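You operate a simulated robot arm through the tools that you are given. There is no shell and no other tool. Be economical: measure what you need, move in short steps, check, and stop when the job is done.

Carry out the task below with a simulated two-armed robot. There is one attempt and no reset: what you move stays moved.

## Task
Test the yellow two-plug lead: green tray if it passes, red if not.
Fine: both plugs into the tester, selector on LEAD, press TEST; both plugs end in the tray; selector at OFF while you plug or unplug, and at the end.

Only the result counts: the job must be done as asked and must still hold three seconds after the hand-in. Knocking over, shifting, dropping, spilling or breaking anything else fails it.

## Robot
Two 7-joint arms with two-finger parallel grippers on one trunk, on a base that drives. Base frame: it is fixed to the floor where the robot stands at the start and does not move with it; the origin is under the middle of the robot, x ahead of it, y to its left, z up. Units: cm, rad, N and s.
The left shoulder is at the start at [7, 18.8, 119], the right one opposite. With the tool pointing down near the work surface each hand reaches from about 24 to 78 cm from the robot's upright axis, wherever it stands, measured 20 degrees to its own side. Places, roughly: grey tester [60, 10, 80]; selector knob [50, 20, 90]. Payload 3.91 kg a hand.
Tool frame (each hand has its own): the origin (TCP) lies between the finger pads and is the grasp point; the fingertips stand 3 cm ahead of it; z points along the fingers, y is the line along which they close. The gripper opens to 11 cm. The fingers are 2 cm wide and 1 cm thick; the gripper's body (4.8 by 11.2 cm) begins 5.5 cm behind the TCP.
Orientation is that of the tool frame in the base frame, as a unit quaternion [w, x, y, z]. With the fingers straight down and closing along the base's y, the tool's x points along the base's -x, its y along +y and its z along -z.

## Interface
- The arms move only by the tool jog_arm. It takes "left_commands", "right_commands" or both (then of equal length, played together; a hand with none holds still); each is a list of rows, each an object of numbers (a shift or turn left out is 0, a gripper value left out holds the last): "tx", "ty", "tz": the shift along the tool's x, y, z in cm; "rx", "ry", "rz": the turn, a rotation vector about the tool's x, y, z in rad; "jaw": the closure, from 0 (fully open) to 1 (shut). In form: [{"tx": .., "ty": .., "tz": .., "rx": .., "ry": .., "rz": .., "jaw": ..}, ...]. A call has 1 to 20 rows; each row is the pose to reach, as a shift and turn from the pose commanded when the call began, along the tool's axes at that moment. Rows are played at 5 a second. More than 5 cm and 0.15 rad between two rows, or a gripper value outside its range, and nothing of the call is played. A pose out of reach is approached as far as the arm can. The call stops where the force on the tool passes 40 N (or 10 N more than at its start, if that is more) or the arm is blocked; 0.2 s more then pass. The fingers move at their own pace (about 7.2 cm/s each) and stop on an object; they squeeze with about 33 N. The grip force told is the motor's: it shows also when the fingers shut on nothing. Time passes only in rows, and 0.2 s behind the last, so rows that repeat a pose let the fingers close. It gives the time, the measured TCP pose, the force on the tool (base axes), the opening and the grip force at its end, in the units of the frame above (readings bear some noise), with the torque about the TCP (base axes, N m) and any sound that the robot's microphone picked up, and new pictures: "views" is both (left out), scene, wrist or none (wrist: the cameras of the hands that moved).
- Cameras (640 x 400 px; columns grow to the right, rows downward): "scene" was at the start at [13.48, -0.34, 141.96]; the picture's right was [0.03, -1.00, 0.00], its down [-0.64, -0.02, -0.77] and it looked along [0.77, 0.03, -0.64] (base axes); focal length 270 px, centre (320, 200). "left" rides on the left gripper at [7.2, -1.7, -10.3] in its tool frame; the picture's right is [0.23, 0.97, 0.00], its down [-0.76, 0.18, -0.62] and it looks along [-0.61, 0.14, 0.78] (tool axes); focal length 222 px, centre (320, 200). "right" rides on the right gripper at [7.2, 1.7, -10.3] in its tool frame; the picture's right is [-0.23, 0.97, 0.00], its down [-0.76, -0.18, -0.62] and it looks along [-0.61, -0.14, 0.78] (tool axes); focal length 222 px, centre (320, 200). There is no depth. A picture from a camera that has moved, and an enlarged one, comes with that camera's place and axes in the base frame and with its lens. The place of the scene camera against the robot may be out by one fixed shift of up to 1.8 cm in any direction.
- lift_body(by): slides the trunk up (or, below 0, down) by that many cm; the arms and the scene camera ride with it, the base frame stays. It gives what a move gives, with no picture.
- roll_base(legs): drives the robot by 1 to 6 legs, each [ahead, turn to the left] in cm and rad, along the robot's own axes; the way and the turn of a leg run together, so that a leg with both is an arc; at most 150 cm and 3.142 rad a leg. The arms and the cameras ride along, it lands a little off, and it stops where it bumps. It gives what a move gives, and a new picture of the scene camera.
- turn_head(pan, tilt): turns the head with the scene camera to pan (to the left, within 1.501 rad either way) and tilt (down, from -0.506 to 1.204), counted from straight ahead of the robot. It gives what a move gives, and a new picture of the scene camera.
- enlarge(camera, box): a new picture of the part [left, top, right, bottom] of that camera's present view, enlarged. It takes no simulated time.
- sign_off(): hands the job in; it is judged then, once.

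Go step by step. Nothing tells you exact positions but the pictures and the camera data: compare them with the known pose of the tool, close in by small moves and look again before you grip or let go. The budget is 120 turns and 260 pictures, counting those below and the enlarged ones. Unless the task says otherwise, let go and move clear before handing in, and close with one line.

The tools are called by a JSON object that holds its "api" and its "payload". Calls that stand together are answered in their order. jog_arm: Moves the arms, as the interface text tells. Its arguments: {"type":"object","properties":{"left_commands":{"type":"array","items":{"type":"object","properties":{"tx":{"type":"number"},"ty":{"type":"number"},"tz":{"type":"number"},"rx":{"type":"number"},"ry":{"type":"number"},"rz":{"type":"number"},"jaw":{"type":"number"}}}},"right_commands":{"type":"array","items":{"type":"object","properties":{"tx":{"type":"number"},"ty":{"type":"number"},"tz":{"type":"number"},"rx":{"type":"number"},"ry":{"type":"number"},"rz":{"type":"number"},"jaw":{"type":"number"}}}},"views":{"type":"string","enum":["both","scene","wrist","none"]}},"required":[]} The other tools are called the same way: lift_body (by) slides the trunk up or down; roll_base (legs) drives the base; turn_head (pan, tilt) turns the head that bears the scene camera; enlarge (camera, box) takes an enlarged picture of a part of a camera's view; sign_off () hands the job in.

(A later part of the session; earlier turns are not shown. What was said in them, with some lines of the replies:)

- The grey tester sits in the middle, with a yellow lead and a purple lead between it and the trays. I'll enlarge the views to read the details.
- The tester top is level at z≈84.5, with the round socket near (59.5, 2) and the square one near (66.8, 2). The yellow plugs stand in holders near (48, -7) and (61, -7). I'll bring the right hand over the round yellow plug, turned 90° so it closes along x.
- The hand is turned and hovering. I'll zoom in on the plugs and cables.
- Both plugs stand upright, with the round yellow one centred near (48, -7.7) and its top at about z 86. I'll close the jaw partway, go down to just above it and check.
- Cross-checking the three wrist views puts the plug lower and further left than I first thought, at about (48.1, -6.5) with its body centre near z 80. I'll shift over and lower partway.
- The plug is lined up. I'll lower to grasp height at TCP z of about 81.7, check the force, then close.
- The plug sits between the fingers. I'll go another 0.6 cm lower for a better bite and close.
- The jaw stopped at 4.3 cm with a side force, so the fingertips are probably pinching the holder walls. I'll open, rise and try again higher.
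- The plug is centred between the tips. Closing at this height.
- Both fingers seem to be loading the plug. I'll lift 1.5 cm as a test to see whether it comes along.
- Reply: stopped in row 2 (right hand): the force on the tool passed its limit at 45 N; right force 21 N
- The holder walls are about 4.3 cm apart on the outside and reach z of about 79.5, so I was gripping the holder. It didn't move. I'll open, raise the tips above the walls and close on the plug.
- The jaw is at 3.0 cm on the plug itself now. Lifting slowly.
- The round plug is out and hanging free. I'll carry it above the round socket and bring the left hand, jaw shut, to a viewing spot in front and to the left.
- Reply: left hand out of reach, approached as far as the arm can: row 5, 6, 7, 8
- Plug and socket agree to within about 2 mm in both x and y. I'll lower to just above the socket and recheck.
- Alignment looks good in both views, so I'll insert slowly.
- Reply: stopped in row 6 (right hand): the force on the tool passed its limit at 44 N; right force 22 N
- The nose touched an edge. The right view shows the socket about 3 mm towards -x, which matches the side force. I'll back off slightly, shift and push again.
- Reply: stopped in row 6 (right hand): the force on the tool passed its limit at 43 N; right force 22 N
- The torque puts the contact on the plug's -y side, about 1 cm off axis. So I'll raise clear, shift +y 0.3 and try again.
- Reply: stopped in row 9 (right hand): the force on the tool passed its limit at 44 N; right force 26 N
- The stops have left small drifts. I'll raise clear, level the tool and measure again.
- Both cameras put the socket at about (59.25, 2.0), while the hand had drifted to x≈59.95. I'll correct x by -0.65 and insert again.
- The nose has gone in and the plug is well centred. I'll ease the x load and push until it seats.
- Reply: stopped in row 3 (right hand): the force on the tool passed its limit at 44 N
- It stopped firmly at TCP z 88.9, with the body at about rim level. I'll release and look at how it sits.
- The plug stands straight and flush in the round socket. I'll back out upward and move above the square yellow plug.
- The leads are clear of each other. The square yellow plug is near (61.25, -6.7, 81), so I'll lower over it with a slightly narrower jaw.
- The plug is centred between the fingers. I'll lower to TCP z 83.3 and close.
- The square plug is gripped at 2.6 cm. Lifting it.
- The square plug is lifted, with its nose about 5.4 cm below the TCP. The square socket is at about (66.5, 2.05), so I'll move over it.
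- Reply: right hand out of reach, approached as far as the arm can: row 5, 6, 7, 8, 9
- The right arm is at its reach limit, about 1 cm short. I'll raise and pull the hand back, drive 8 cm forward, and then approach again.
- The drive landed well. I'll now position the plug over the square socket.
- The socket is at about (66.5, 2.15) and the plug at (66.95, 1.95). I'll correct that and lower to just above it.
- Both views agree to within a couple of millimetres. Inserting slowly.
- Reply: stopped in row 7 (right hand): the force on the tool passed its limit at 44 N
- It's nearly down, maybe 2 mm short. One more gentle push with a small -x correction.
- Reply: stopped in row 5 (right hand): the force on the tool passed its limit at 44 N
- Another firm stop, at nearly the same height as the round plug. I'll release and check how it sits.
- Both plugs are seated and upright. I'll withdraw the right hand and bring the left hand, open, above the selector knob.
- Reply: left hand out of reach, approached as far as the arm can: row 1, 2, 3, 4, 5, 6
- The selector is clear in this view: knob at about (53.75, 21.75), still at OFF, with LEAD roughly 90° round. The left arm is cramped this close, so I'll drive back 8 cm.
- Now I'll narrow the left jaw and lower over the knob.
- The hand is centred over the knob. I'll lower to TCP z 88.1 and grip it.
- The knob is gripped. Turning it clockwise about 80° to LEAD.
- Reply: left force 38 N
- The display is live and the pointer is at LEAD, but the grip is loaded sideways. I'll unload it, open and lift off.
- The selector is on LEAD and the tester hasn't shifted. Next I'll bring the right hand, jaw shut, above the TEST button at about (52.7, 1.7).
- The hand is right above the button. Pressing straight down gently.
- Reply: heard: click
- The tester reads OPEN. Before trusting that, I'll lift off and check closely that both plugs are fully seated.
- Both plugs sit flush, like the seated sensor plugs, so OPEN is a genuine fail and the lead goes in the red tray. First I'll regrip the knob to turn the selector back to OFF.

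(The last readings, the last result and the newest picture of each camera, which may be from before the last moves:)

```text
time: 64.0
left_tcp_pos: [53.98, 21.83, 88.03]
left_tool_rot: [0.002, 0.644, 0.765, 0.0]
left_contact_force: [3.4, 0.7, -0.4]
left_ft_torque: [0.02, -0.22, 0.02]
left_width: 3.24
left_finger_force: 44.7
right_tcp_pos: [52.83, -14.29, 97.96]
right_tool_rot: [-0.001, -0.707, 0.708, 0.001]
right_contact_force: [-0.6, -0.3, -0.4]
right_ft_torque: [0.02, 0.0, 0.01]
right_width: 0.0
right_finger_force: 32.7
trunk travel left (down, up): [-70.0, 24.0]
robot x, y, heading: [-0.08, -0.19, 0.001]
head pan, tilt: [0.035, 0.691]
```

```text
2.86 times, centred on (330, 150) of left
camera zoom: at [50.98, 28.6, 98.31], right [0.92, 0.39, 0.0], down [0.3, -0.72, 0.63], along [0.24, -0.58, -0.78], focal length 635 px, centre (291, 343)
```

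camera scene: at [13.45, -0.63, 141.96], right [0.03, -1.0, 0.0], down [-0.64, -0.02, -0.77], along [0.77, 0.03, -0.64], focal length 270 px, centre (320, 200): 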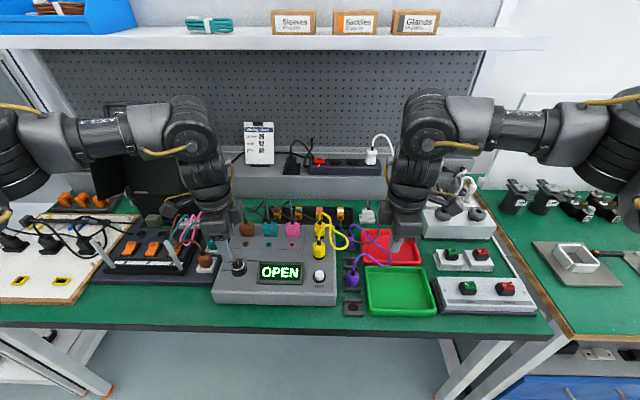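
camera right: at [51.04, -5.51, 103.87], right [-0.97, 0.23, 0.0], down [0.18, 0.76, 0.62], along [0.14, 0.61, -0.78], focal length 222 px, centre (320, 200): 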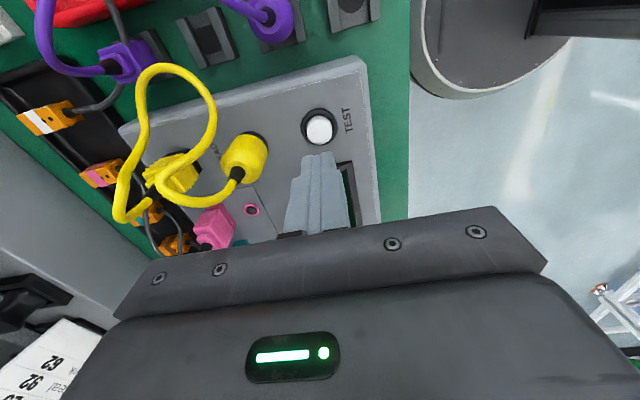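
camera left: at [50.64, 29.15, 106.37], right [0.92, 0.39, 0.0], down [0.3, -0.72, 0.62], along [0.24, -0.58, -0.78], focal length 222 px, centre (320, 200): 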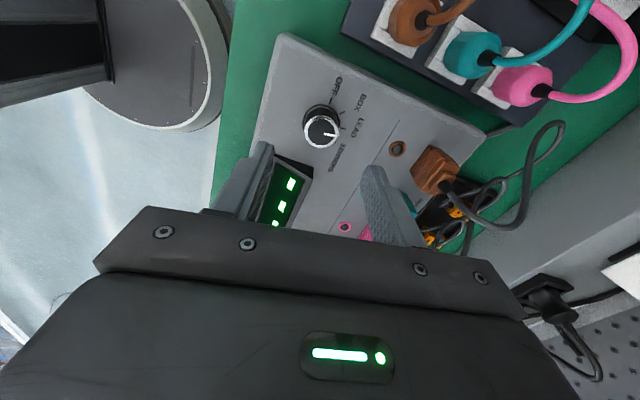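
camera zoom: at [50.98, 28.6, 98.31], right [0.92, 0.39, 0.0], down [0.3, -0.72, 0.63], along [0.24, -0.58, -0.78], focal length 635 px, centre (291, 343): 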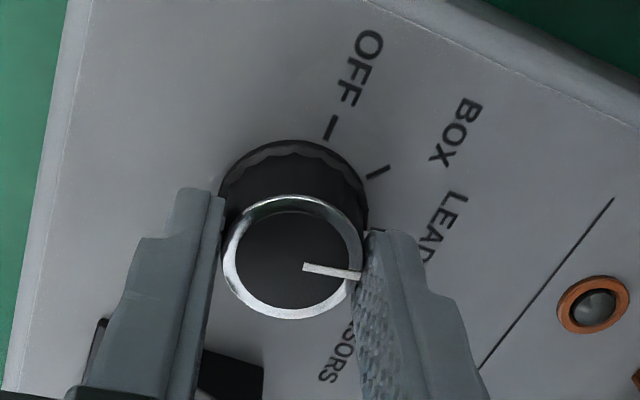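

{"api": "jog_arm", "payload": {"left_commands": [{"ty": 0.1, "rz": -0.14}, {"ty": 0.15, "rz": -0.28}, {"ty": 0.15, "rz": -0.42}, {"ty": 0.15, "rz": -0.56}, {"ty": 0.15, "rz": -0.7}, {"ty": 0.15, "rz": -0.84}, {"ty": 0.15, "rz": -0.98}, {"ty": 0.15, "rz": -1.12}, {"ty": 0.15, "rz": -1.26}, {"ty": 0.15, "rz": -1.4}, {"ty": 0.15, "rz": -1.4}], "views": "none"}}

{"api": "enlarge", "payload": {"camera": "left", "box": [250, 80, 410, 220]}}

{"api": "enlarge", "payload": {"camera": "scene", "box": [200, 220, 350, 310]}}

```text
time: 66.4
left_tcp_pos: [54.07, 21.88, 88.16]
left_tool_rot: [0.001, 0.0, 1.0, -0.001]
left_contact_force: [-4.3, 3.2, -1.8]
left_ft_torque: [0.19, 0.78, -0.34]
left_width: 3.23
left_finger_force: 44.9
right_tcp_pos: [52.58, -14.36, 97.99]
right_tool_rot: [-0.001, -0.707, 0.707, 0.001]
right_contact_force: [0.1, -0.1, 0.1]
right_ft_torque: [-0.01, 0.03, 0.0]
right_width: 0.0
right_finger_force: 32.8
trunk travel left (down, up): [-70.0, 24.0]
robot x, y, heading: [-0.07, 0.31, 0.001]
head pan, tilt: [0.035, 0.691]
```

```text
2.86 times, centred on (330, 150) of left
camera zoom: at [46.66, 20.09, 98.32], right [-0.23, 0.97, 0.0], down [0.76, 0.18, 0.62], along [0.61, 0.14, -0.78], focal length 635 px, centre (291, 343)
```

zoom: 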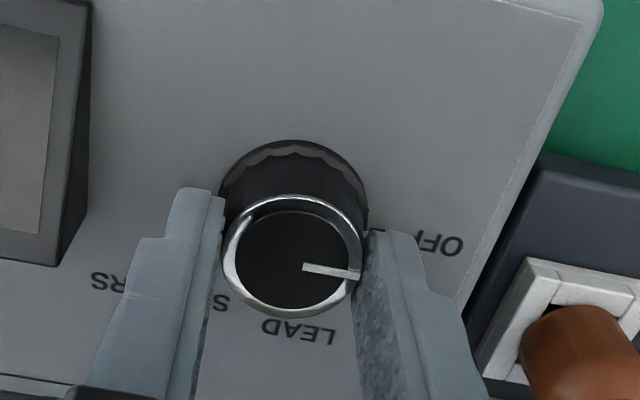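

```text
4.27 times, centred on (275, 265) of scene
camera zoom: at [13.41, -0.27, 141.97], right [0.03, -1.0, 0.0], down [-0.64, -0.02, -0.77], along [0.77, 0.03, -0.64], focal length 1152 px, centre (512, -77)
```

zoom: 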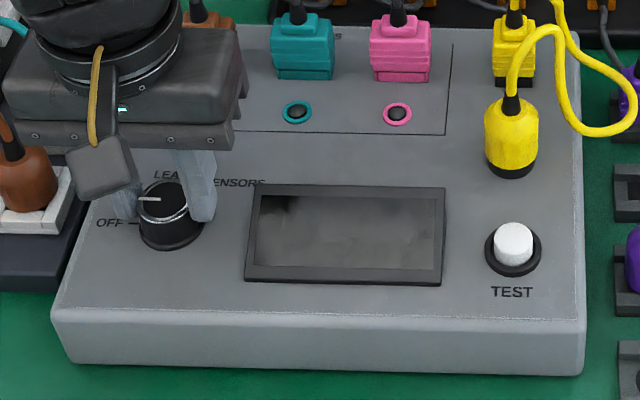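

The selector is at OFF and the display is dark. I'll release the knob, move the left hand back to its viewing spot, and then drive forward 8 cm again.

{"api": "jog_arm", "payload": {"left_commands": [{"jaw": 0.6}, {"jaw": 0.45}, {"jaw": 0.45}, {"tz": -2}, {"tz": -5}, {"tz": -9, "tx": 1}, {"tz": -13, "tx": 2.5, "ty": -1.5, "jaw": 1}, {"tz": -17, "tx": 4, "ty": -3}, {"tz": -20, "tx": 5.5, "ty": -4.3}], "views": "none"}}

{"api": "enlarge", "payload": {"camera": "scene", "box": [200, 220, 350, 310]}}

{"api": "roll_base", "payload": {"legs": [[8, 0]]}}

```text
time: 68.4
left_tcp_pos: [48.5, 17.31, 108.28]
left_tool_rot: [0.0, 0.001, 1.0, 0.001]
left_contact_force: [0.3, 0.8, 0.5]
left_ft_torque: [0.0, -0.04, -0.01]
left_width: 0.01
left_finger_force: 33.1
right_tcp_pos: [52.66, -14.44, 98.07]
right_tool_rot: [0.0, 0.707, -0.707, 0.001]
right_contact_force: [-0.3, -0.6, -0.7]
right_ft_torque: [-0.02, -0.04, -0.01]
right_width: 0.01
right_finger_force: 33.1
trunk travel left (down, up): [-70.0, 24.0]
robot x, y, heading: [-0.04, 0.04, 0.003]
head pan, tilt: [0.035, 0.691]
```

```text
4.27 times, centred on (275, 265) of scene
camera zoom: at [13.32, -0.4, 141.97], right [0.03, -1.0, 0.0], down [-0.64, -0.02, -0.77], along [0.77, 0.03, -0.64], focal length 1152 px, centre (512, -77)
```

zoom: 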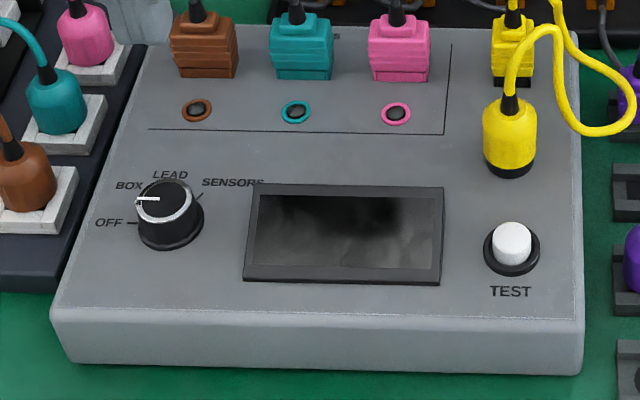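

```text
time: 69.5
left_tcp_pos: [55.54, 17.28, 108.78]
left_tool_rot: [0.007, 0.004, 1.0, 0.0]
left_contact_force: [-1.1, -0.7, -0.4]
left_ft_torque: [0.02, -0.07, 0.0]
left_width: 0.0
left_finger_force: 32.4
right_tcp_pos: [59.77, -14.52, 98.61]
right_tool_rot: [-0.005, 0.707, -0.707, 0.003]
right_contact_force: [-1.1, 0.1, 0.4]
right_ft_torque: [-0.02, -0.1, 0.0]
right_width: 0.0
right_finger_force: 33.1
trunk travel left (down, up): [-70.0, 24.0]
robot x, y, heading: [8.41, -0.1, 0.005]
head pan, tilt: [0.035, 0.691]
camera scene: at [20.26, -0.4, 142.1], right [0.04, -1.0, 0.0], down [-0.63, -0.02, -0.78], along [0.78, 0.03, -0.63], focal length 270 px, centre (320, 200)
```

scene: 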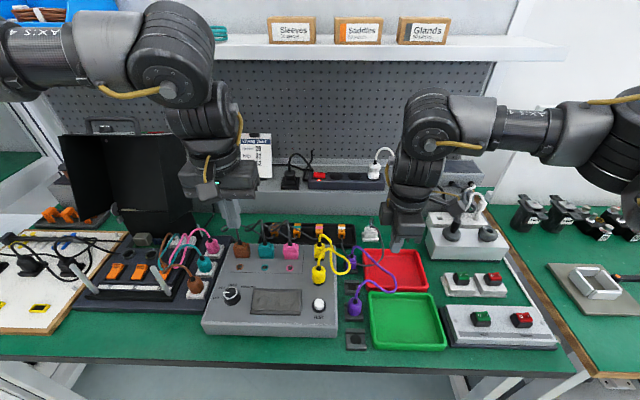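

Next, the right hand goes above the round plug in the tester with the jaw half open.

{"api": "jog_arm", "payload": {"right_commands": [{"jaw": 0.5}, {"tx": -3, "ty": 0.3}, {"tx": -7, "ty": 0.6}, {"tx": -11, "ty": 1}, {"tx": -14, "ty": 1.3}, {"tx": -16.4, "ty": 1.3}, {"tx": -16.4, "ty": 1.3}], "views": "wrist"}}

{"api": "enlarge", "payload": {"camera": "right", "box": [230, 60, 430, 220]}}

{"api": "enlarge", "payload": {"camera": "left", "box": [100, 50, 260, 180]}}

```text
time: 71.1
left_tcp_pos: [56.4, 17.32, 108.33]
left_tool_rot: [0.002, 0.003, 1.0, -0.002]
left_contact_force: [0.3, 0.2, -0.2]
left_ft_torque: [0.0, 0.03, 0.05]
left_width: 0.0
left_finger_force: 32.8
right_tcp_pos: [59.26, 1.76, 98.05]
right_tool_rot: [0.001, -0.706, 0.708, 0.0]
right_contact_force: [0.5, -1.2, -0.7]
right_ft_torque: [0.02, -0.01, 0.03]
right_width: 5.5
right_finger_force: 0.0
trunk travel left (down, up): [-70.0, 24.0]
robot x, y, heading: [8.04, -0.49, 0.003]
head pan, tilt: [0.035, 0.691]
camera right: at [57.64, -5.33, 108.32], right [-0.97, 0.23, 0.0], down [0.18, 0.76, 0.62], along [0.14, 0.61, -0.78], focal length 222 px, centre (320, 200)
```

right: 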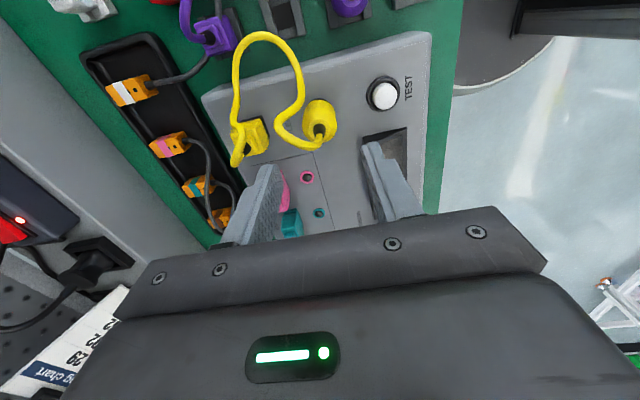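

```text
2.50 times, centred on (330, 140) of right
camera zoom: at [57.64, -5.33, 108.32], right [-0.97, 0.23, 0.0], down [0.18, 0.76, 0.62], along [0.14, 0.61, -0.78], focal length 555 px, centre (295, 350)
```

zoom: 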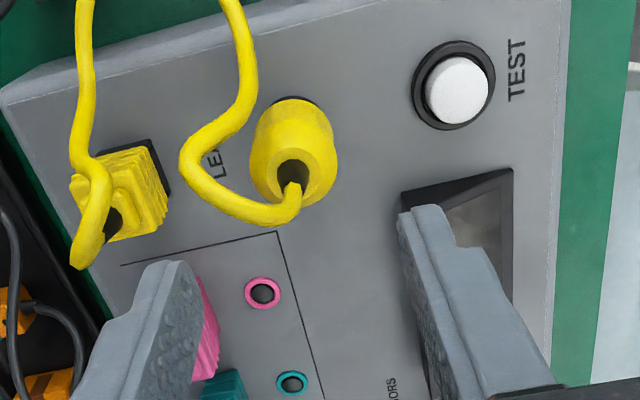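

```text
3.08 times, centred on (180, 115) of left
camera zoom: at [49.08, 15.57, 118.63], right [-0.22, 0.98, 0.0], down [0.76, 0.17, 0.63], along [0.61, 0.14, -0.78], focal length 684 px, centre (751, 462)
```

zoom: 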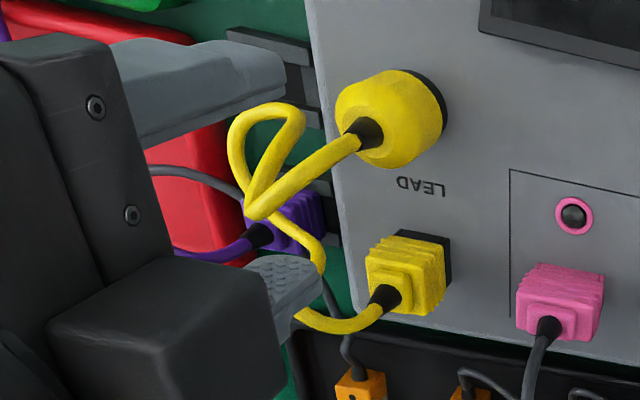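

The round plug is centred below the hand. Lowering and gripping.

{"api": "jog_arm", "payload": {"right_commands": [{"tx": -0.2, "ty": -0.1, "tz": 2.5}, {"tx": -0.2, "ty": -0.1, "tz": 5}, {"tx": -0.2, "ty": -0.1, "tz": 7.5}, {"tx": -0.2, "ty": -0.1, "tz": 9}, {"tx": -0.2, "ty": -0.1, "tz": 9}, {"tx": -0.2, "ty": -0.1, "tz": 9, "jaw": 0.65}, {"tx": -0.2, "ty": -0.1, "tz": 9, "jaw": 0.85}, {"tx": -0.2, "ty": -0.1, "tz": 9, "jaw": 0.85}, {"tx": -0.2, "ty": -0.1, "tz": 9, "jaw": 0.85}], "views": "none"}}

{"api": "enlarge", "payload": {"camera": "right", "box": [240, 80, 400, 220]}}

{"api": "enlarge", "payload": {"camera": "left", "box": [100, 50, 260, 180]}}

```text
time: 73.1
left_tcp_pos: [56.35, 17.3, 108.36]
left_tool_rot: [0.003, 0.004, 1.0, -0.001]
left_contact_force: [-0.4, 0.3, -0.2]
left_ft_torque: [0.0, -0.01, 0.0]
left_width: 0.0
left_finger_force: 32.8
right_tcp_pos: [59.52, 2.22, 89.15]
right_tool_rot: [0.0, 0.708, -0.707, 0.0]
right_contact_force: [-9.2, 0.2, -4.4]
right_ft_torque: [0.02, 0.26, -0.02]
right_width: 3.01
right_finger_force: 33.0
trunk travel left (down, up): [-70.0, 24.0]
robot x, y, heading: [7.96, -0.03, -0.001]
head pan, tilt: [0.035, 0.691]
```

```text
2.86 times, centred on (320, 150) of right
camera zoom: at [57.76, -5.01, 99.39], right [-0.97, 0.23, 0.0], down [0.18, 0.76, 0.62], along [0.14, 0.61, -0.78], focal length 635 px, centre (320, 343)
```

zoom: 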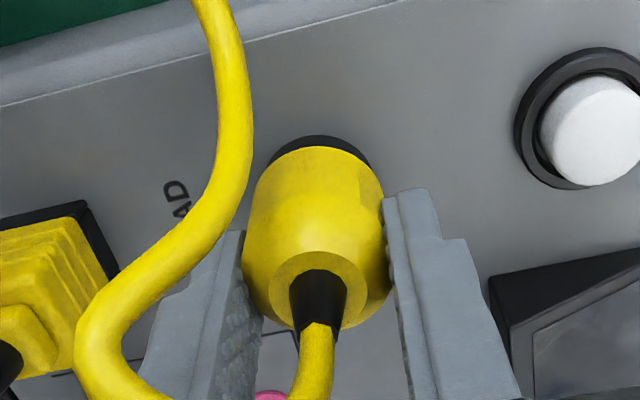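

```text
3.08 times, centred on (180, 115) of left
camera zoom: at [49.03, 15.65, 118.63], right [-0.22, 0.98, 0.0], down [0.76, 0.17, 0.63], along [0.61, 0.14, -0.78], focal length 684 px, centre (751, 462)
```

zoom: 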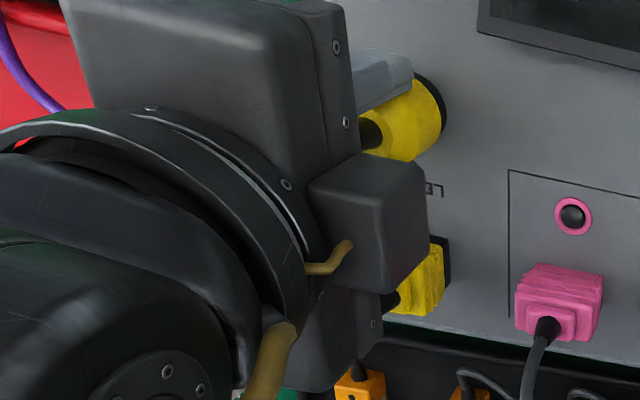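

The round plug is gripped. Easing x a little and pulling up.

{"api": "jog_arm", "payload": {"right_commands": [{"ty": 0.15}, {"ty": 0.15, "tz": -0.4}, {"ty": 0.15, "tz": -0.8}, {"ty": 0.15, "tz": -1.3}, {"ty": 0.15, "tz": -2}, {"ty": 0.15, "tz": -3.5}, {"ty": 0.15, "tz": -5.5}, {"ty": 0.15, "tz": -8}, {"ty": 0.15, "tz": -10}], "views": "wrist"}}

{"api": "enlarge", "payload": {"camera": "left", "box": [100, 50, 260, 180]}}

```text
time: 75.1
left_tcp_pos: [56.44, 17.29, 108.48]
left_tool_rot: [0.002, 0.003, 1.0, 0.0]
left_contact_force: [0.0, -0.4, -0.4]
left_ft_torque: [0.0, -0.03, 0.02]
left_width: 0.0
left_finger_force: 33.2
right_tcp_pos: [59.18, 2.13, 99.06]
right_tool_rot: [-0.001, 0.707, -0.707, 0.0]
right_contact_force: [0.5, -0.1, -0.7]
right_ft_torque: [-0.02, -0.03, 0.0]
right_width: 3.02
right_finger_force: 33.4
trunk travel left (down, up): [-70.0, 24.0]
robot x, y, heading: [7.72, -0.15, -0.003]
head pan, tilt: [0.035, 0.691]
camera right: at [57.53, -5.0, 109.36], right [-0.97, 0.23, 0.0], down [0.18, 0.76, 0.62], along [0.14, 0.61, -0.78], focal length 222 px, centre (320, 200)
```

right: 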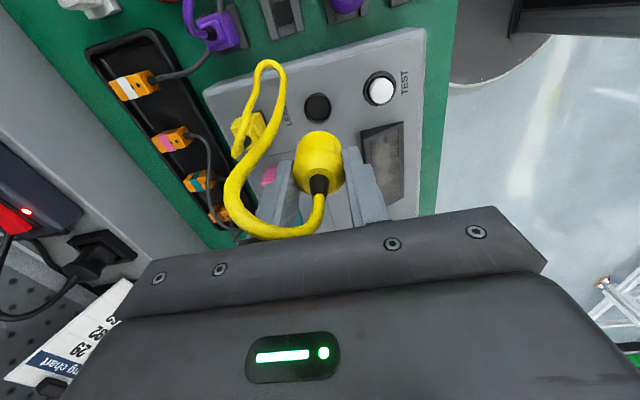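

```text
3.08 times, centred on (180, 115) of left
camera zoom: at [49.08, 15.65, 118.62], right [-0.22, 0.98, 0.0], down [0.76, 0.17, 0.63], along [0.61, 0.14, -0.78], focal length 684 px, centre (751, 462)
```

zoom: 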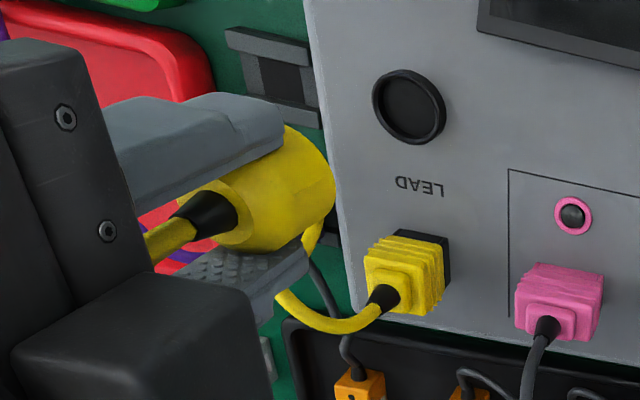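

It's out cleanly. Carrying it over the red tray at about (69, -17.5).

{"api": "jog_arm", "payload": {"right_commands": [{"tx": 2.5, "ty": -1.5}, {"tx": 5.5, "ty": -3}, {"tx": 8.5, "ty": -5}, {"tx": 11.5, "ty": -7}, {"tx": 14.5, "ty": -8.5}, {"tx": 17.5, "ty": -9.8}, {"tx": 19.6, "ty": -9.8}, {"tx": 19.6, "ty": -9.8, "tz": 2}, {"tx": 19.6, "ty": -9.8, "tz": 5}, {"tx": 19.6, "ty": -9.8, "tz": 5}]}}

{"api": "enlarge", "payload": {"camera": "scene", "box": [320, 210, 460, 320]}}

{"api": "enlarge", "payload": {"camera": "right", "box": [180, 0, 440, 220]}}

```text
time: 77.3
left_tcp_pos: [56.38, 17.22, 108.43]
left_tool_rot: [0.003, 0.003, 1.0, -0.001]
left_contact_force: [0.4, -0.1, 0.1]
left_ft_torque: [0.0, -0.06, 0.0]
left_width: 0.0
left_finger_force: 33.5
right_tcp_pos: [69.03, -17.43, 94.04]
right_tool_rot: [0.001, -0.707, 0.707, 0.0]
right_contact_force: [0.2, -0.3, 0.2]
right_ft_torque: [-0.04, -0.02, 0.03]
right_width: 3.03
right_finger_force: 33.1
trunk travel left (down, up): [-70.0, 24.0]
robot x, y, heading: [8.04, 0.1, -0.007]
head pan, tilt: [0.035, 0.691]
camera scene: at [21.42, -0.34, 141.97], right [0.04, -1.0, 0.0], down [-0.64, -0.02, -0.77], along [0.77, 0.03, -0.64], focal length 270 px, centre (320, 200)
camera right: at [67.36, -24.63, 104.5], right [-0.97, 0.23, 0.0], down [0.18, 0.76, 0.62], along [0.14, 0.61, -0.78], focal length 222 px, centre (320, 200)
```

scene: 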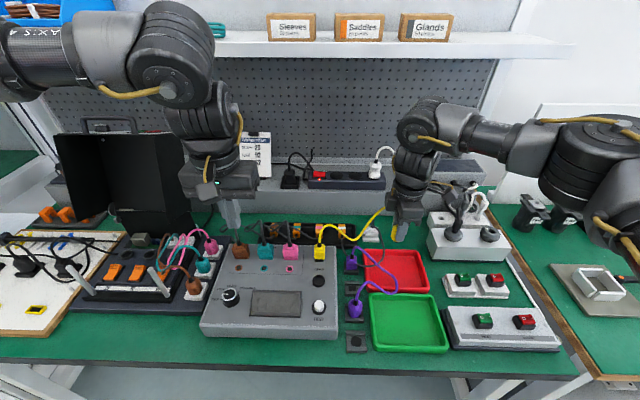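
right: 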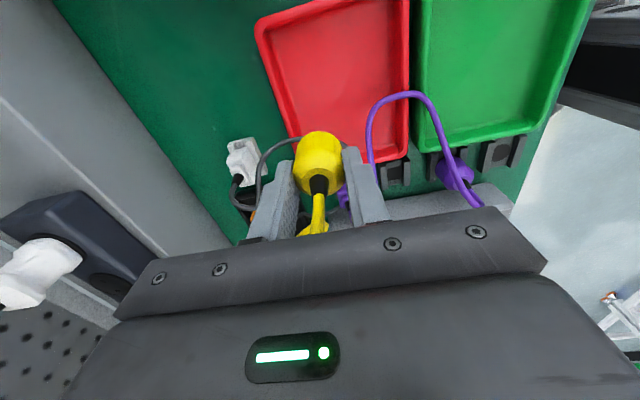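

```text
3.64 times, centred on (390, 265) of scene
camera zoom: at [21.42, -0.34, 141.97], right [0.04, -1.0, 0.0], down [-0.64, -0.02, -0.77], along [0.77, 0.03, -0.64], focal length 982 px, centre (66, -36)
```

zoom: 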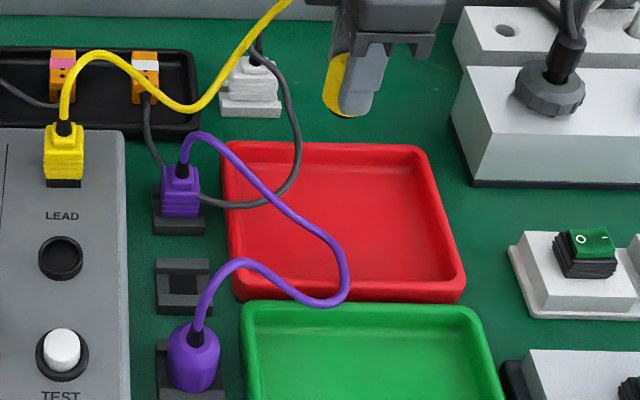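

```text
1.82 times, centred on (310, 110) of right
camera zoom: at [67.36, -24.63, 104.5], right [-0.97, 0.23, 0.0], down [0.18, 0.76, 0.62], along [0.14, 0.61, -0.78], focal length 404 px, centre (338, 364)
```

zoom: 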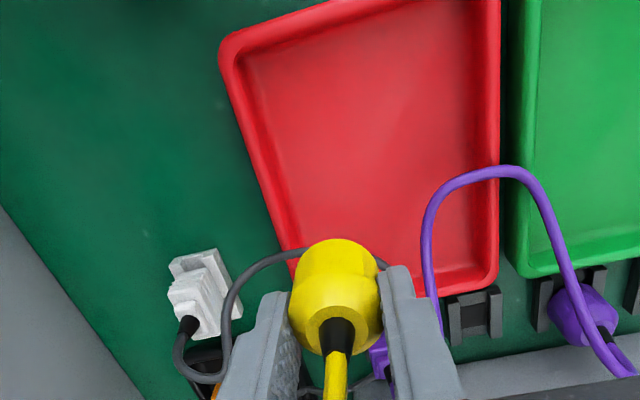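

The tray spans about x 60–73, y -26 to -9.5, and the plug is above its inside, clear of the purple lead. Lowering it to the floor of the tray.

{"api": "jog_arm", "payload": {"right_commands": [{"tx": 0.8, "tz": 2}, {"tx": 0.8, "tz": 4.5}, {"tx": 0.8, "tz": 7}, {"tx": 0.8, "tz": 8.5}, {"tx": 0.8, "tz": 9.2}, {"tx": 0.8, "tz": 9.7}], "views": "wrist"}}

{"api": "enlarge", "payload": {"camera": "scene", "box": [320, 210, 460, 320]}}

```text
time: 78.7
left_tcp_pos: [56.53, 17.36, 108.32]
left_tool_rot: [0.003, 0.003, 1.0, -0.001]
left_contact_force: [0.1, 0.4, 0.7]
left_ft_torque: [0.0, -0.02, 0.02]
left_width: 0.0
left_finger_force: 33.3
right_tcp_pos: [69.09, -18.33, 84.5]
right_tool_rot: [0.002, -0.707, 0.707, 0.0]
right_contact_force: [0.4, -0.2, -0.8]
right_ft_torque: [0.04, 0.01, 0.0]
right_width: 3.01
right_finger_force: 33.4
trunk travel left (down, up): [-70.0, 24.0]
robot x, y, heading: [7.82, -0.29, -0.001]
head pan, tilt: [0.035, 0.691]
camera right: at [67.37, -25.46, 94.76], right [-0.97, 0.23, 0.0], down [0.18, 0.76, 0.62], along [0.14, 0.61, -0.78], focal length 222 px, centre (320, 200)
```

right: 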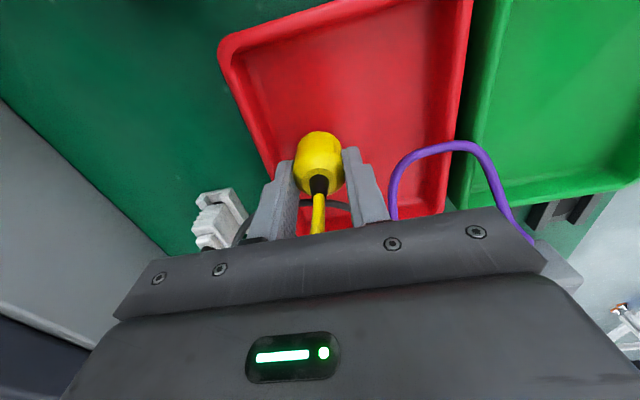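

```text
3.64 times, centred on (390, 265) of scene
camera zoom: at [21.53, -0.36, 141.96], right [0.04, -1.0, 0.0], down [-0.64, -0.02, -0.77], along [0.77, 0.03, -0.64], focal length 982 px, centre (66, -36)
```

zoom: 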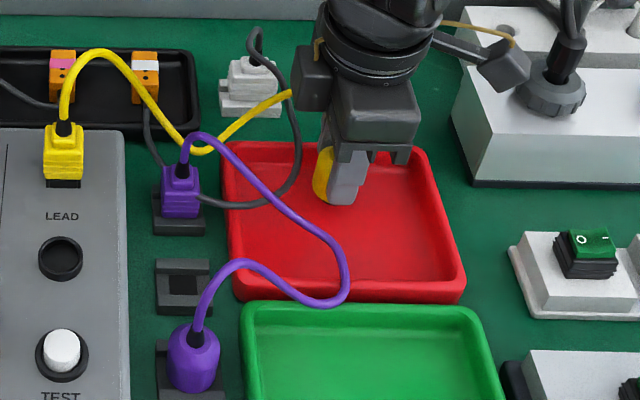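

{"api": "jog_arm", "payload": {"right_commands": [{"tz": 0.3}, {"tz": 0.6}, {"tz": 0.6, "jaw": 0.65}, {"tz": 0.6, "jaw": 0.6}, {"tz": 0.6, "jaw": 0.6}, {"tz": -1.5, "jaw": 0.6}, {"tz": -4}, {"tz": -8}, {"tz": -12}], "views": "wrist"}}

{"api": "enlarge", "payload": {"camera": "scene", "box": [320, 210, 460, 320]}}

```text
time: 80.7
left_tcp_pos: [56.36, 17.38, 108.36]
left_tool_rot: [0.002, 0.004, 1.0, 0.0]
left_contact_force: [-0.7, -0.1, 0.9]
left_ft_torque: [-0.04, -0.02, -0.01]
left_width: 0.02
left_finger_force: 32.9
right_tcp_pos: [68.99, -18.08, 96.42]
right_tool_rot: [0.001, -0.707, 0.707, 0.0]
right_contact_force: [-0.1, 0.0, 0.0]
right_ft_torque: [-0.02, 0.0, -0.02]
right_width: 4.37
right_finger_force: 0.0
trunk travel left (down, up): [-70.0, 24.0]
robot x, y, heading: [7.81, -0.3, 0.002]
head pan, tilt: [0.035, 0.691]
camera right: at [67.31, -25.25, 106.71], right [-0.97, 0.23, 0.0], down [0.18, 0.76, 0.62], along [0.14, 0.61, -0.78], focal length 222 px, centre (320, 200)
```

right: 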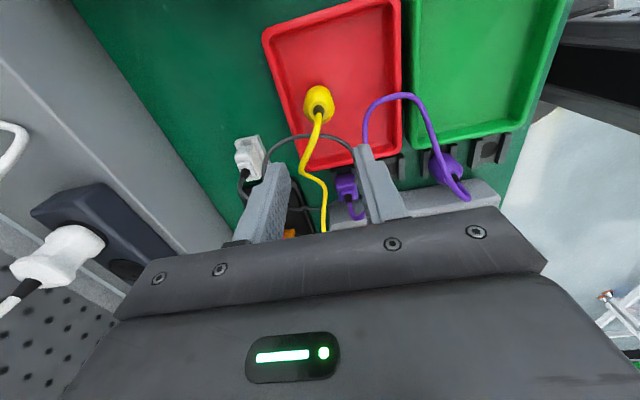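

```text
3.64 times, centred on (390, 265) of scene
camera zoom: at [21.38, -0.26, 141.96], right [0.04, -1.0, 0.0], down [-0.64, -0.02, -0.77], along [0.77, 0.03, -0.64], focal length 982 px, centre (66, -36)
```

zoom: 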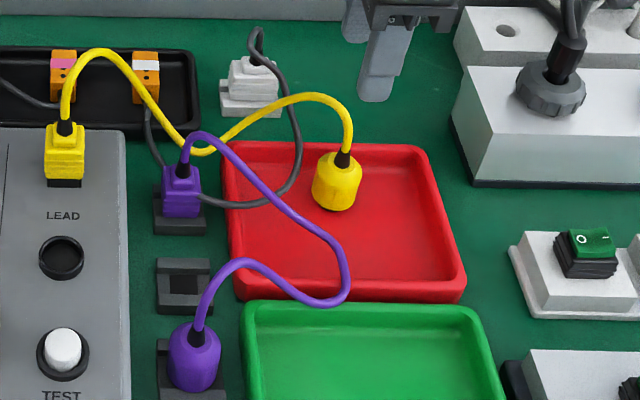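

The round plug stands in the red tray. Moving back above the square plug.

{"api": "jog_arm", "payload": {"right_commands": [{"tz": -1.5, "jaw": 0.55}, {"tz": -1.5, "tx": -4}, {"tz": -1.5, "tx": -8, "ty": 0.5}, {"tz": -1.5, "tx": -12, "ty": 1.5}, {"tz": -1.5, "tx": -16, "ty": 2.5}, {"tz": -1.5, "tx": -20.1, "ty": 2.55}, {"tz": -1.5, "tx": -20.1, "ty": 2.55}], "views": "none"}}

{"api": "enlarge", "payload": {"camera": "right", "box": [220, 50, 420, 210]}}

{"api": "enlarge", "payload": {"camera": "left", "box": [100, 50, 260, 180]}}

```text
time: 82.3
left_tcp_pos: [56.56, 17.26, 108.33]
left_tool_rot: [0.003, 0.004, 1.0, -0.001]
left_contact_force: [0.5, 0.3, -0.2]
left_ft_torque: [0.04, 0.01, 0.01]
left_width: 0.01
left_finger_force: 32.6
right_tcp_pos: [66.57, 1.69, 97.89]
right_tool_rot: [0.001, -0.707, 0.708, 0.0]
right_contact_force: [-0.2, -0.7, 0.8]
right_ft_torque: [0.02, 0.02, -0.03]
right_width: 4.97
right_finger_force: 0.0
trunk travel left (down, up): [-70.0, 24.0]
robot x, y, heading: [8.11, -0.12, 0.004]
head pan, tilt: [0.035, 0.691]
```

```text
2.50 times, centred on (320, 130) of right
camera zoom: at [64.89, -5.41, 108.14], right [-0.97, 0.23, 0.0], down [0.18, 0.76, 0.62], along [0.14, 0.61, -0.78], focal length 555 px, centre (320, 375)
```

zoom: 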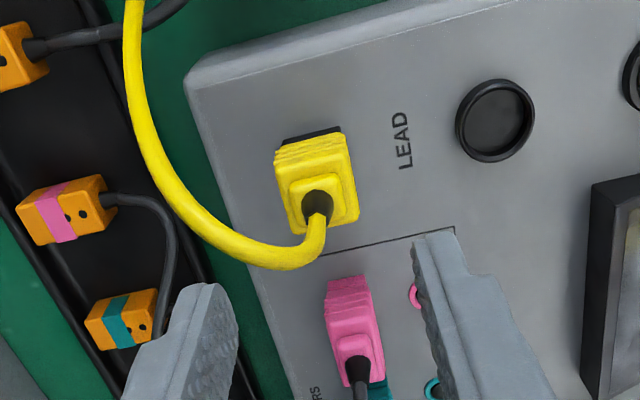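

```text
3.08 times, centred on (180, 115) of left
camera zoom: at [49.12, 15.51, 118.62], right [-0.22, 0.98, 0.0], down [0.76, 0.17, 0.63], along [0.61, 0.14, -0.78], focal length 684 px, centre (751, 462)
```

zoom: 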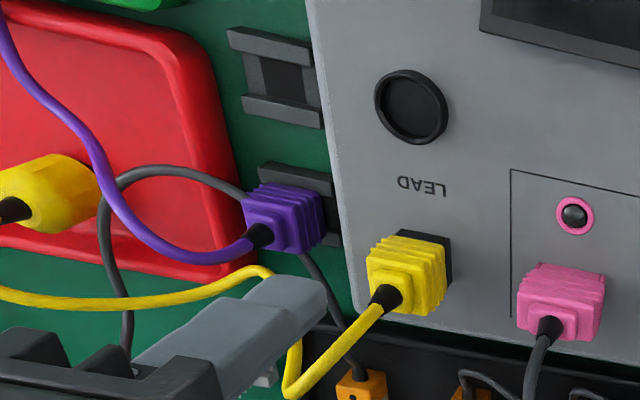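

The hand is aligned over the square plug. Lowering, gripping and pulling it out.

{"api": "jog_arm", "payload": {"right_commands": [{"tx": -0.3, "tz": 2.5}, {"tx": -0.3, "tz": 5}, {"tx": -0.3, "tz": 7.5}, {"tx": -0.3, "tz": 8.9}, {"tx": -0.3, "tz": 8.9}, {"tx": -0.3, "tz": 8.9, "jaw": 0.7}, {"tx": -0.3, "tz": 8.9, "jaw": 0.88}, {"tx": -0.3, "tz": 8.9, "jaw": 0.88}, {"tx": -0.3, "tz": 8.9, "jaw": 0.88}], "views": "none"}}

{"api": "enlarge", "payload": {"camera": "right", "box": [240, 80, 400, 220]}}

```text
time: 84.3
left_tcp_pos: [56.57, 17.36, 108.35]
left_tool_rot: [0.002, 0.003, 1.0, -0.001]
left_contact_force: [0.0, 0.5, -0.4]
left_ft_torque: [0.0, 0.01, 0.01]
left_width: 0.03
left_finger_force: 33.2
right_tcp_pos: [66.7, 2.01, 89.01]
right_tool_rot: [0.001, -0.707, 0.707, -0.001]
right_contact_force: [3.9, -0.5, 1.1]
right_ft_torque: [-0.02, -0.06, 0.22]
right_width: 2.56
right_finger_force: 33.1
trunk travel left (down, up): [-70.0, 24.0]
robot x, y, heading: [8.19, -0.23, -0.001]
head pan, tilt: [0.035, 0.691]
```

```text
2.86 times, centred on (320, 150) of right
camera zoom: at [65.04, -5.19, 99.37], right [-0.97, 0.23, 0.0], down [0.18, 0.76, 0.62], along [0.14, 0.61, -0.78], focal length 635 px, centre (320, 343)
```

zoom: 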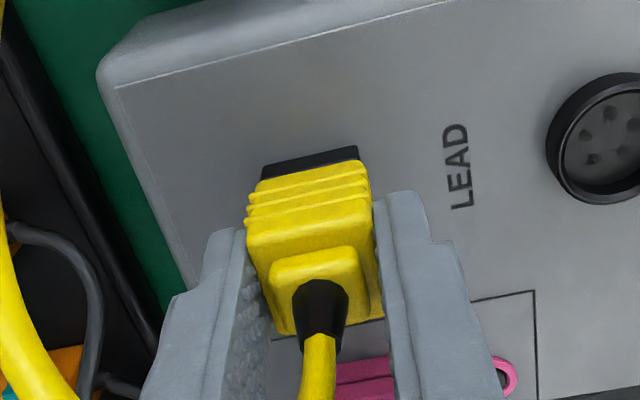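

{"api": "jog_arm", "payload": {"right_commands": [{"tz": -0.4}, {"tz": -0.8}, {"tz": -1.3}, {"tz": -2}, {"tz": -3.5}, {"tz": -5.5}, {"tz": -8}, {"tz": -11}, {"tz": -11}], "views": "wrist"}}

{"api": "enlarge", "payload": {"camera": "scene", "box": [300, 190, 460, 320]}}

```text
time: 86.3
left_tcp_pos: [56.59, 17.18, 108.37]
left_tool_rot: [0.002, 0.003, 1.0, -0.001]
left_contact_force: [0.5, 0.6, -0.6]
left_ft_torque: [-0.03, 0.02, 0.02]
left_width: 0.0
left_finger_force: 33.2
right_tcp_pos: [66.57, 2.33, 99.97]
right_tool_rot: [0.0, 0.707, -0.707, 0.0]
right_contact_force: [1.0, 0.5, -0.5]
right_ft_torque: [-0.03, 0.02, -0.03]
right_width: 2.54
right_finger_force: 33.1
trunk travel left (down, up): [-70.0, 24.0]
robot x, y, heading: [7.62, -0.23, 0.002]
head pan, tilt: [0.035, 0.691]
camera right: at [64.88, -4.91, 110.23], right [-0.97, 0.23, 0.0], down [0.18, 0.76, 0.62], along [0.14, 0.61, -0.78], focal length 222 px, centre (320, 200)
```

right: 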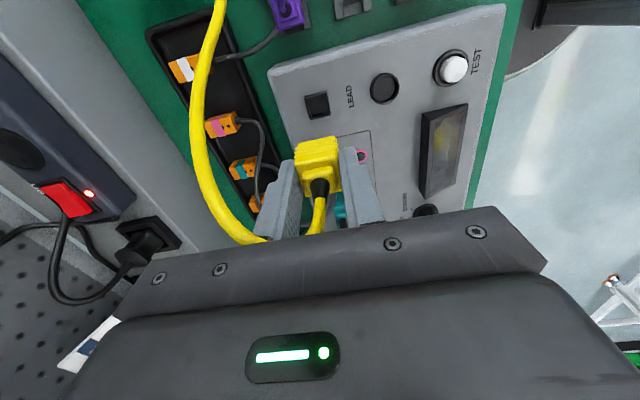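

```text
3.08 times, centred on (380, 255) of scene
camera zoom: at [21.57, -0.34, 141.95], right [0.04, -1.0, 0.0], down [-0.64, -0.02, -0.77], along [0.77, 0.03, -0.64], focal length 831 px, centre (135, 31)
```

zoom: 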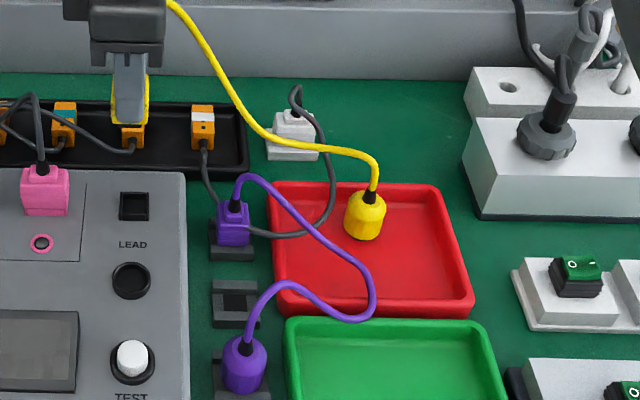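

It's out. Carrying the square plug to the far side of the red tray at about (65.5, -21.8).

{"api": "jog_arm", "payload": {"right_commands": [{"tx": 3}, {"tx": 6.5}, {"tx": 10}, {"tx": 13.5}, {"tx": 17, "ty": 0.3}, {"tx": 20, "ty": 0.7}, {"tx": 22.5, "ty": 1}, {"tx": 24, "ty": 1.1}, {"tx": 24, "ty": 1.1, "tz": 2.5}, {"tx": 24, "ty": 1.1, "tz": 5}, {"tx": 24, "ty": 1.1, "tz": 7.5}, {"tx": 24, "ty": 1.1, "tz": 7.5}], "views": "wrist"}}

{"api": "enlarge", "payload": {"camera": "scene", "box": [300, 190, 460, 320]}}

```text
time: 88.9
left_tcp_pos: [56.42, 17.32, 108.38]
left_tool_rot: [0.002, 0.003, 1.0, -0.001]
left_contact_force: [-0.5, 0.0, -0.7]
left_ft_torque: [0.0, 0.0, -0.03]
left_width: 0.0
left_finger_force: 32.7
right_tcp_pos: [65.44, -21.95, 92.44]
right_tool_rot: [-0.001, 0.708, -0.707, 0.001]
right_contact_force: [0.5, 0.6, -0.7]
right_ft_torque: [0.0, 0.0, -0.02]
right_width: 2.55
right_finger_force: 32.9
trunk travel left (down, up): [-70.0, 24.0]
robot x, y, heading: [8.03, -0.24, 0.002]
head pan, tilt: [0.035, 0.691]
camera right: at [63.79, -29.1, 102.8], right [-0.97, 0.23, 0.0], down [0.18, 0.76, 0.62], along [0.14, 0.61, -0.78], focal length 222 px, centre (320, 200)
```

right: 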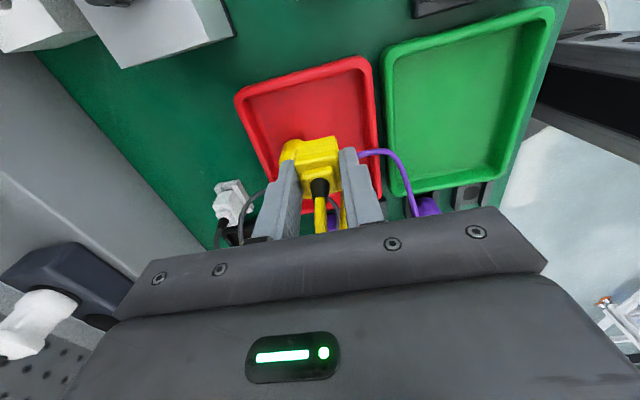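

```text
3.08 times, centred on (380, 255) of scene
camera zoom: at [21.48, -0.32, 141.96], right [0.04, -1.0, 0.0], down [-0.64, -0.02, -0.77], along [0.77, 0.03, -0.64], focal length 831 px, centre (135, 31)
```

zoom: 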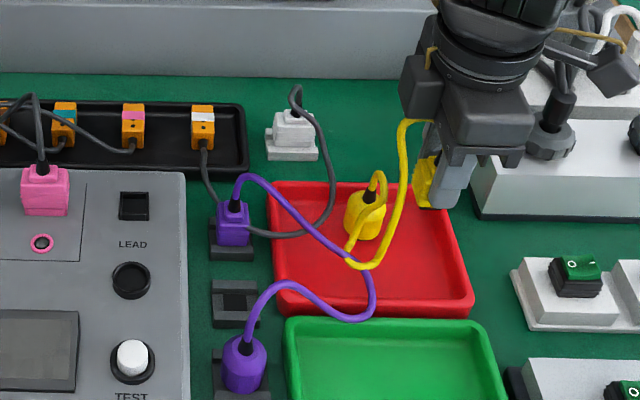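

{"api": "jog_arm", "payload": {"right_commands": [{"tz": 2.5}, {"tz": 5}, {"tz": 7}, {"tz": 7.8}, {"tz": 8.4}, {"tz": 8.4}], "views": "wrist"}}

{"api": "enlarge", "payload": {"camera": "scene", "box": [300, 190, 460, 320]}}

```text
time: 90.3
left_tcp_pos: [56.57, 17.45, 108.38]
left_tool_rot: [0.003, 0.004, 1.0, 0.0]
left_contact_force: [0.1, -1.0, -0.2]
left_ft_torque: [-0.01, -0.01, 0.0]
left_width: 0.0
left_finger_force: 32.5
right_tcp_pos: [65.44, -21.95, 84.18]
right_tool_rot: [0.0, 0.707, -0.707, 0.001]
right_contact_force: [-0.3, 0.4, -0.2]
right_ft_torque: [-0.02, -0.01, -0.02]
right_width: 2.54
right_finger_force: 32.7
trunk travel left (down, up): [-70.0, 24.0]
robot x, y, heading: [8.07, -0.27, -0.003]
head pan, tilt: [0.035, 0.691]
camera right: at [63.8, -29.15, 94.47], right [-0.97, 0.23, 0.0], down [0.18, 0.76, 0.62], along [0.14, 0.61, -0.78], focal length 222 px, centre (320, 200)
```

right: 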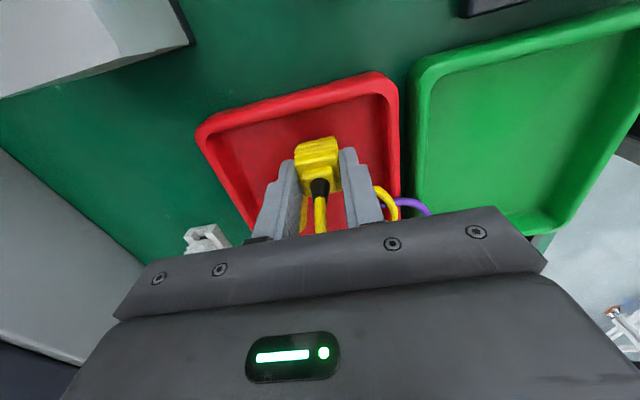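

```text
3.08 times, centred on (380, 255) of scene
camera zoom: at [21.51, -0.34, 141.96], right [0.04, -1.0, 0.0], down [-0.64, -0.02, -0.77], along [0.77, 0.03, -0.64], focal length 831 px, centre (135, 31)
```

zoom: 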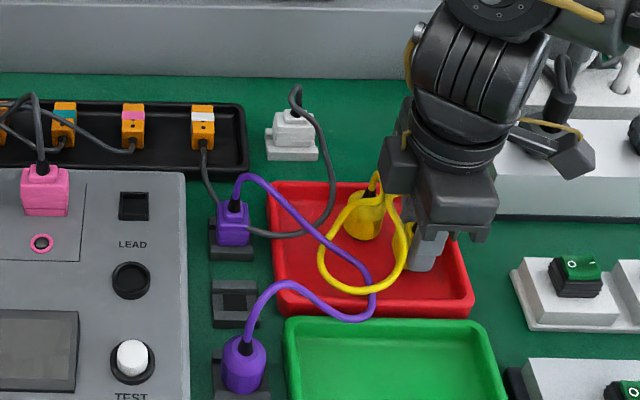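

The plug is inside the tray. I'll settle it, release and withdraw upward.

{"api": "jog_arm", "payload": {"right_commands": [{"tz": 0.3}, {"tz": 0.5}, {"tz": 0.5, "jaw": 0.7}, {"tz": 0.5, "jaw": 0.62}, {"tz": 0.5, "jaw": 0.62}, {"tz": -1}, {"tz": -4}, {"tz": -8}, {"tz": -12}, {"tz": -15}, {"tz": -17}, {"tz": -17}]}}

{"api": "enlarge", "payload": {"camera": "scene", "box": [300, 190, 460, 320]}}

{"api": "enlarge", "payload": {"camera": "right", "box": [180, 40, 440, 220]}}

```text
time: 92.9
left_tcp_pos: [56.56, 17.34, 108.35]
left_tool_rot: [0.002, 0.003, 1.0, -0.001]
left_contact_force: [-0.2, 0.6, 0.4]
left_ft_torque: [0.02, -0.05, -0.02]
left_width: 0.0
left_finger_force: 33.0
right_tcp_pos: [65.55, -21.85, 101.18]
right_tool_rot: [0.0, 0.707, -0.707, 0.0]
right_contact_force: [-0.6, 0.9, -0.2]
right_ft_torque: [-0.02, 0.01, 0.06]
right_width: 4.18
right_finger_force: 0.1
trunk travel left (down, up): [-70.0, 24.0]
robot x, y, heading: [8.26, 0.01, 0.005]
head pan, tilt: [0.035, 0.691]
camera scene: at [21.53, -0.36, 141.95], right [0.04, -1.0, 0.0], down [-0.64, -0.02, -0.77], along [0.77, 0.03, -0.64], focal length 270 px, centre (320, 200)
camera right: at [63.84, -29.04, 111.49], right [-0.97, 0.23, 0.0], down [0.18, 0.76, 0.62], along [0.14, 0.61, -0.78], focal length 222 px, centre (320, 200)
```

scene: 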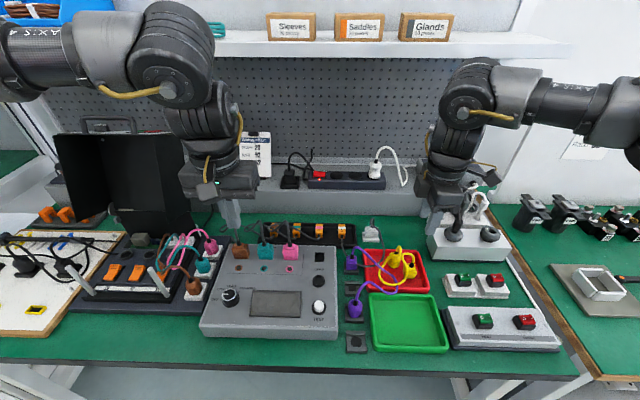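
right: 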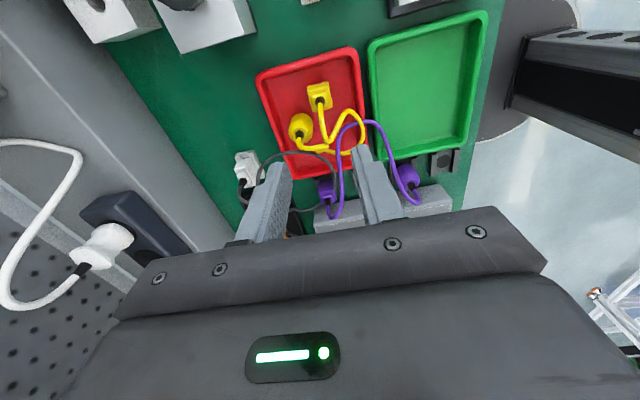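

```text
3.08 times, centred on (380, 255) of scene
camera zoom: at [21.53, -0.36, 141.95], right [0.04, -1.0, 0.0], down [-0.64, -0.02, -0.77], along [0.77, 0.03, -0.64], focal length 831 px, centre (135, 31)
```

zoom: 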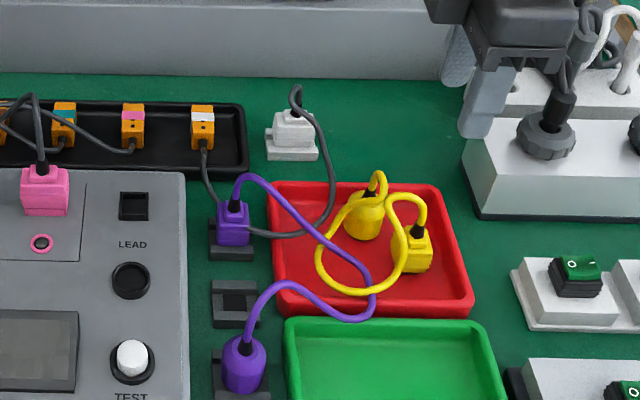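

```text
2.22 times, centred on (310, 130) of right
camera zoom: at [63.84, -29.04, 111.49], right [-0.97, 0.23, 0.0], down [0.18, 0.76, 0.62], along [0.14, 0.61, -0.78], focal length 494 px, centre (342, 356)
```

zoom: 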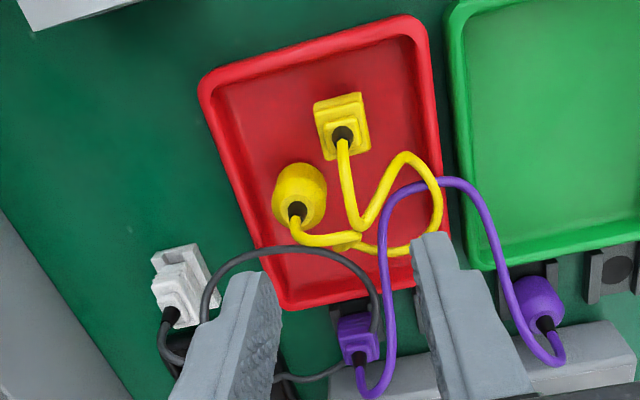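

Both yellow plugs are in the red tray, the selector is at OFF, both hands are clear and nothing else has moved. One last check of the selector before handing in.

{"api": "enlarge", "payload": {"camera": "scene", "box": [195, 235, 345, 345]}}

```text
3.64 times, centred on (270, 290) of scene
camera zoom: at [21.53, -0.36, 141.95], right [0.04, -1.0, 0.0], down [-0.64, -0.02, -0.77], along [0.77, 0.03, -0.64], focal length 982 px, centre (502, -127)
```

zoom: 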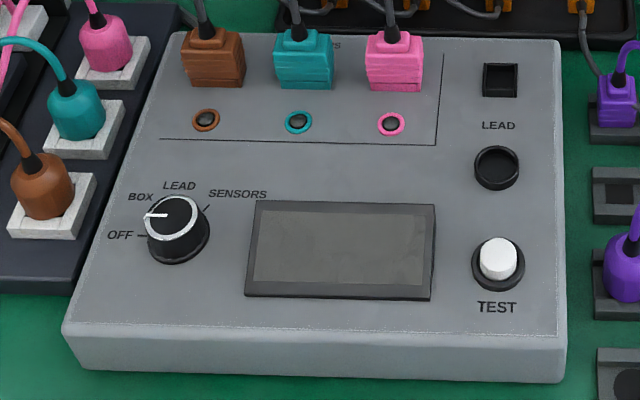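

The pointer is at OFF and the display is dark, so I'm handing in.

{"api": "sign_off", "payload": {}}

```text
The job is handed in.
```

The yellow lead failed: with both plugs fully seated the tester read OPEN, so both plugs are now in the red tray and the selector is back at OFF.
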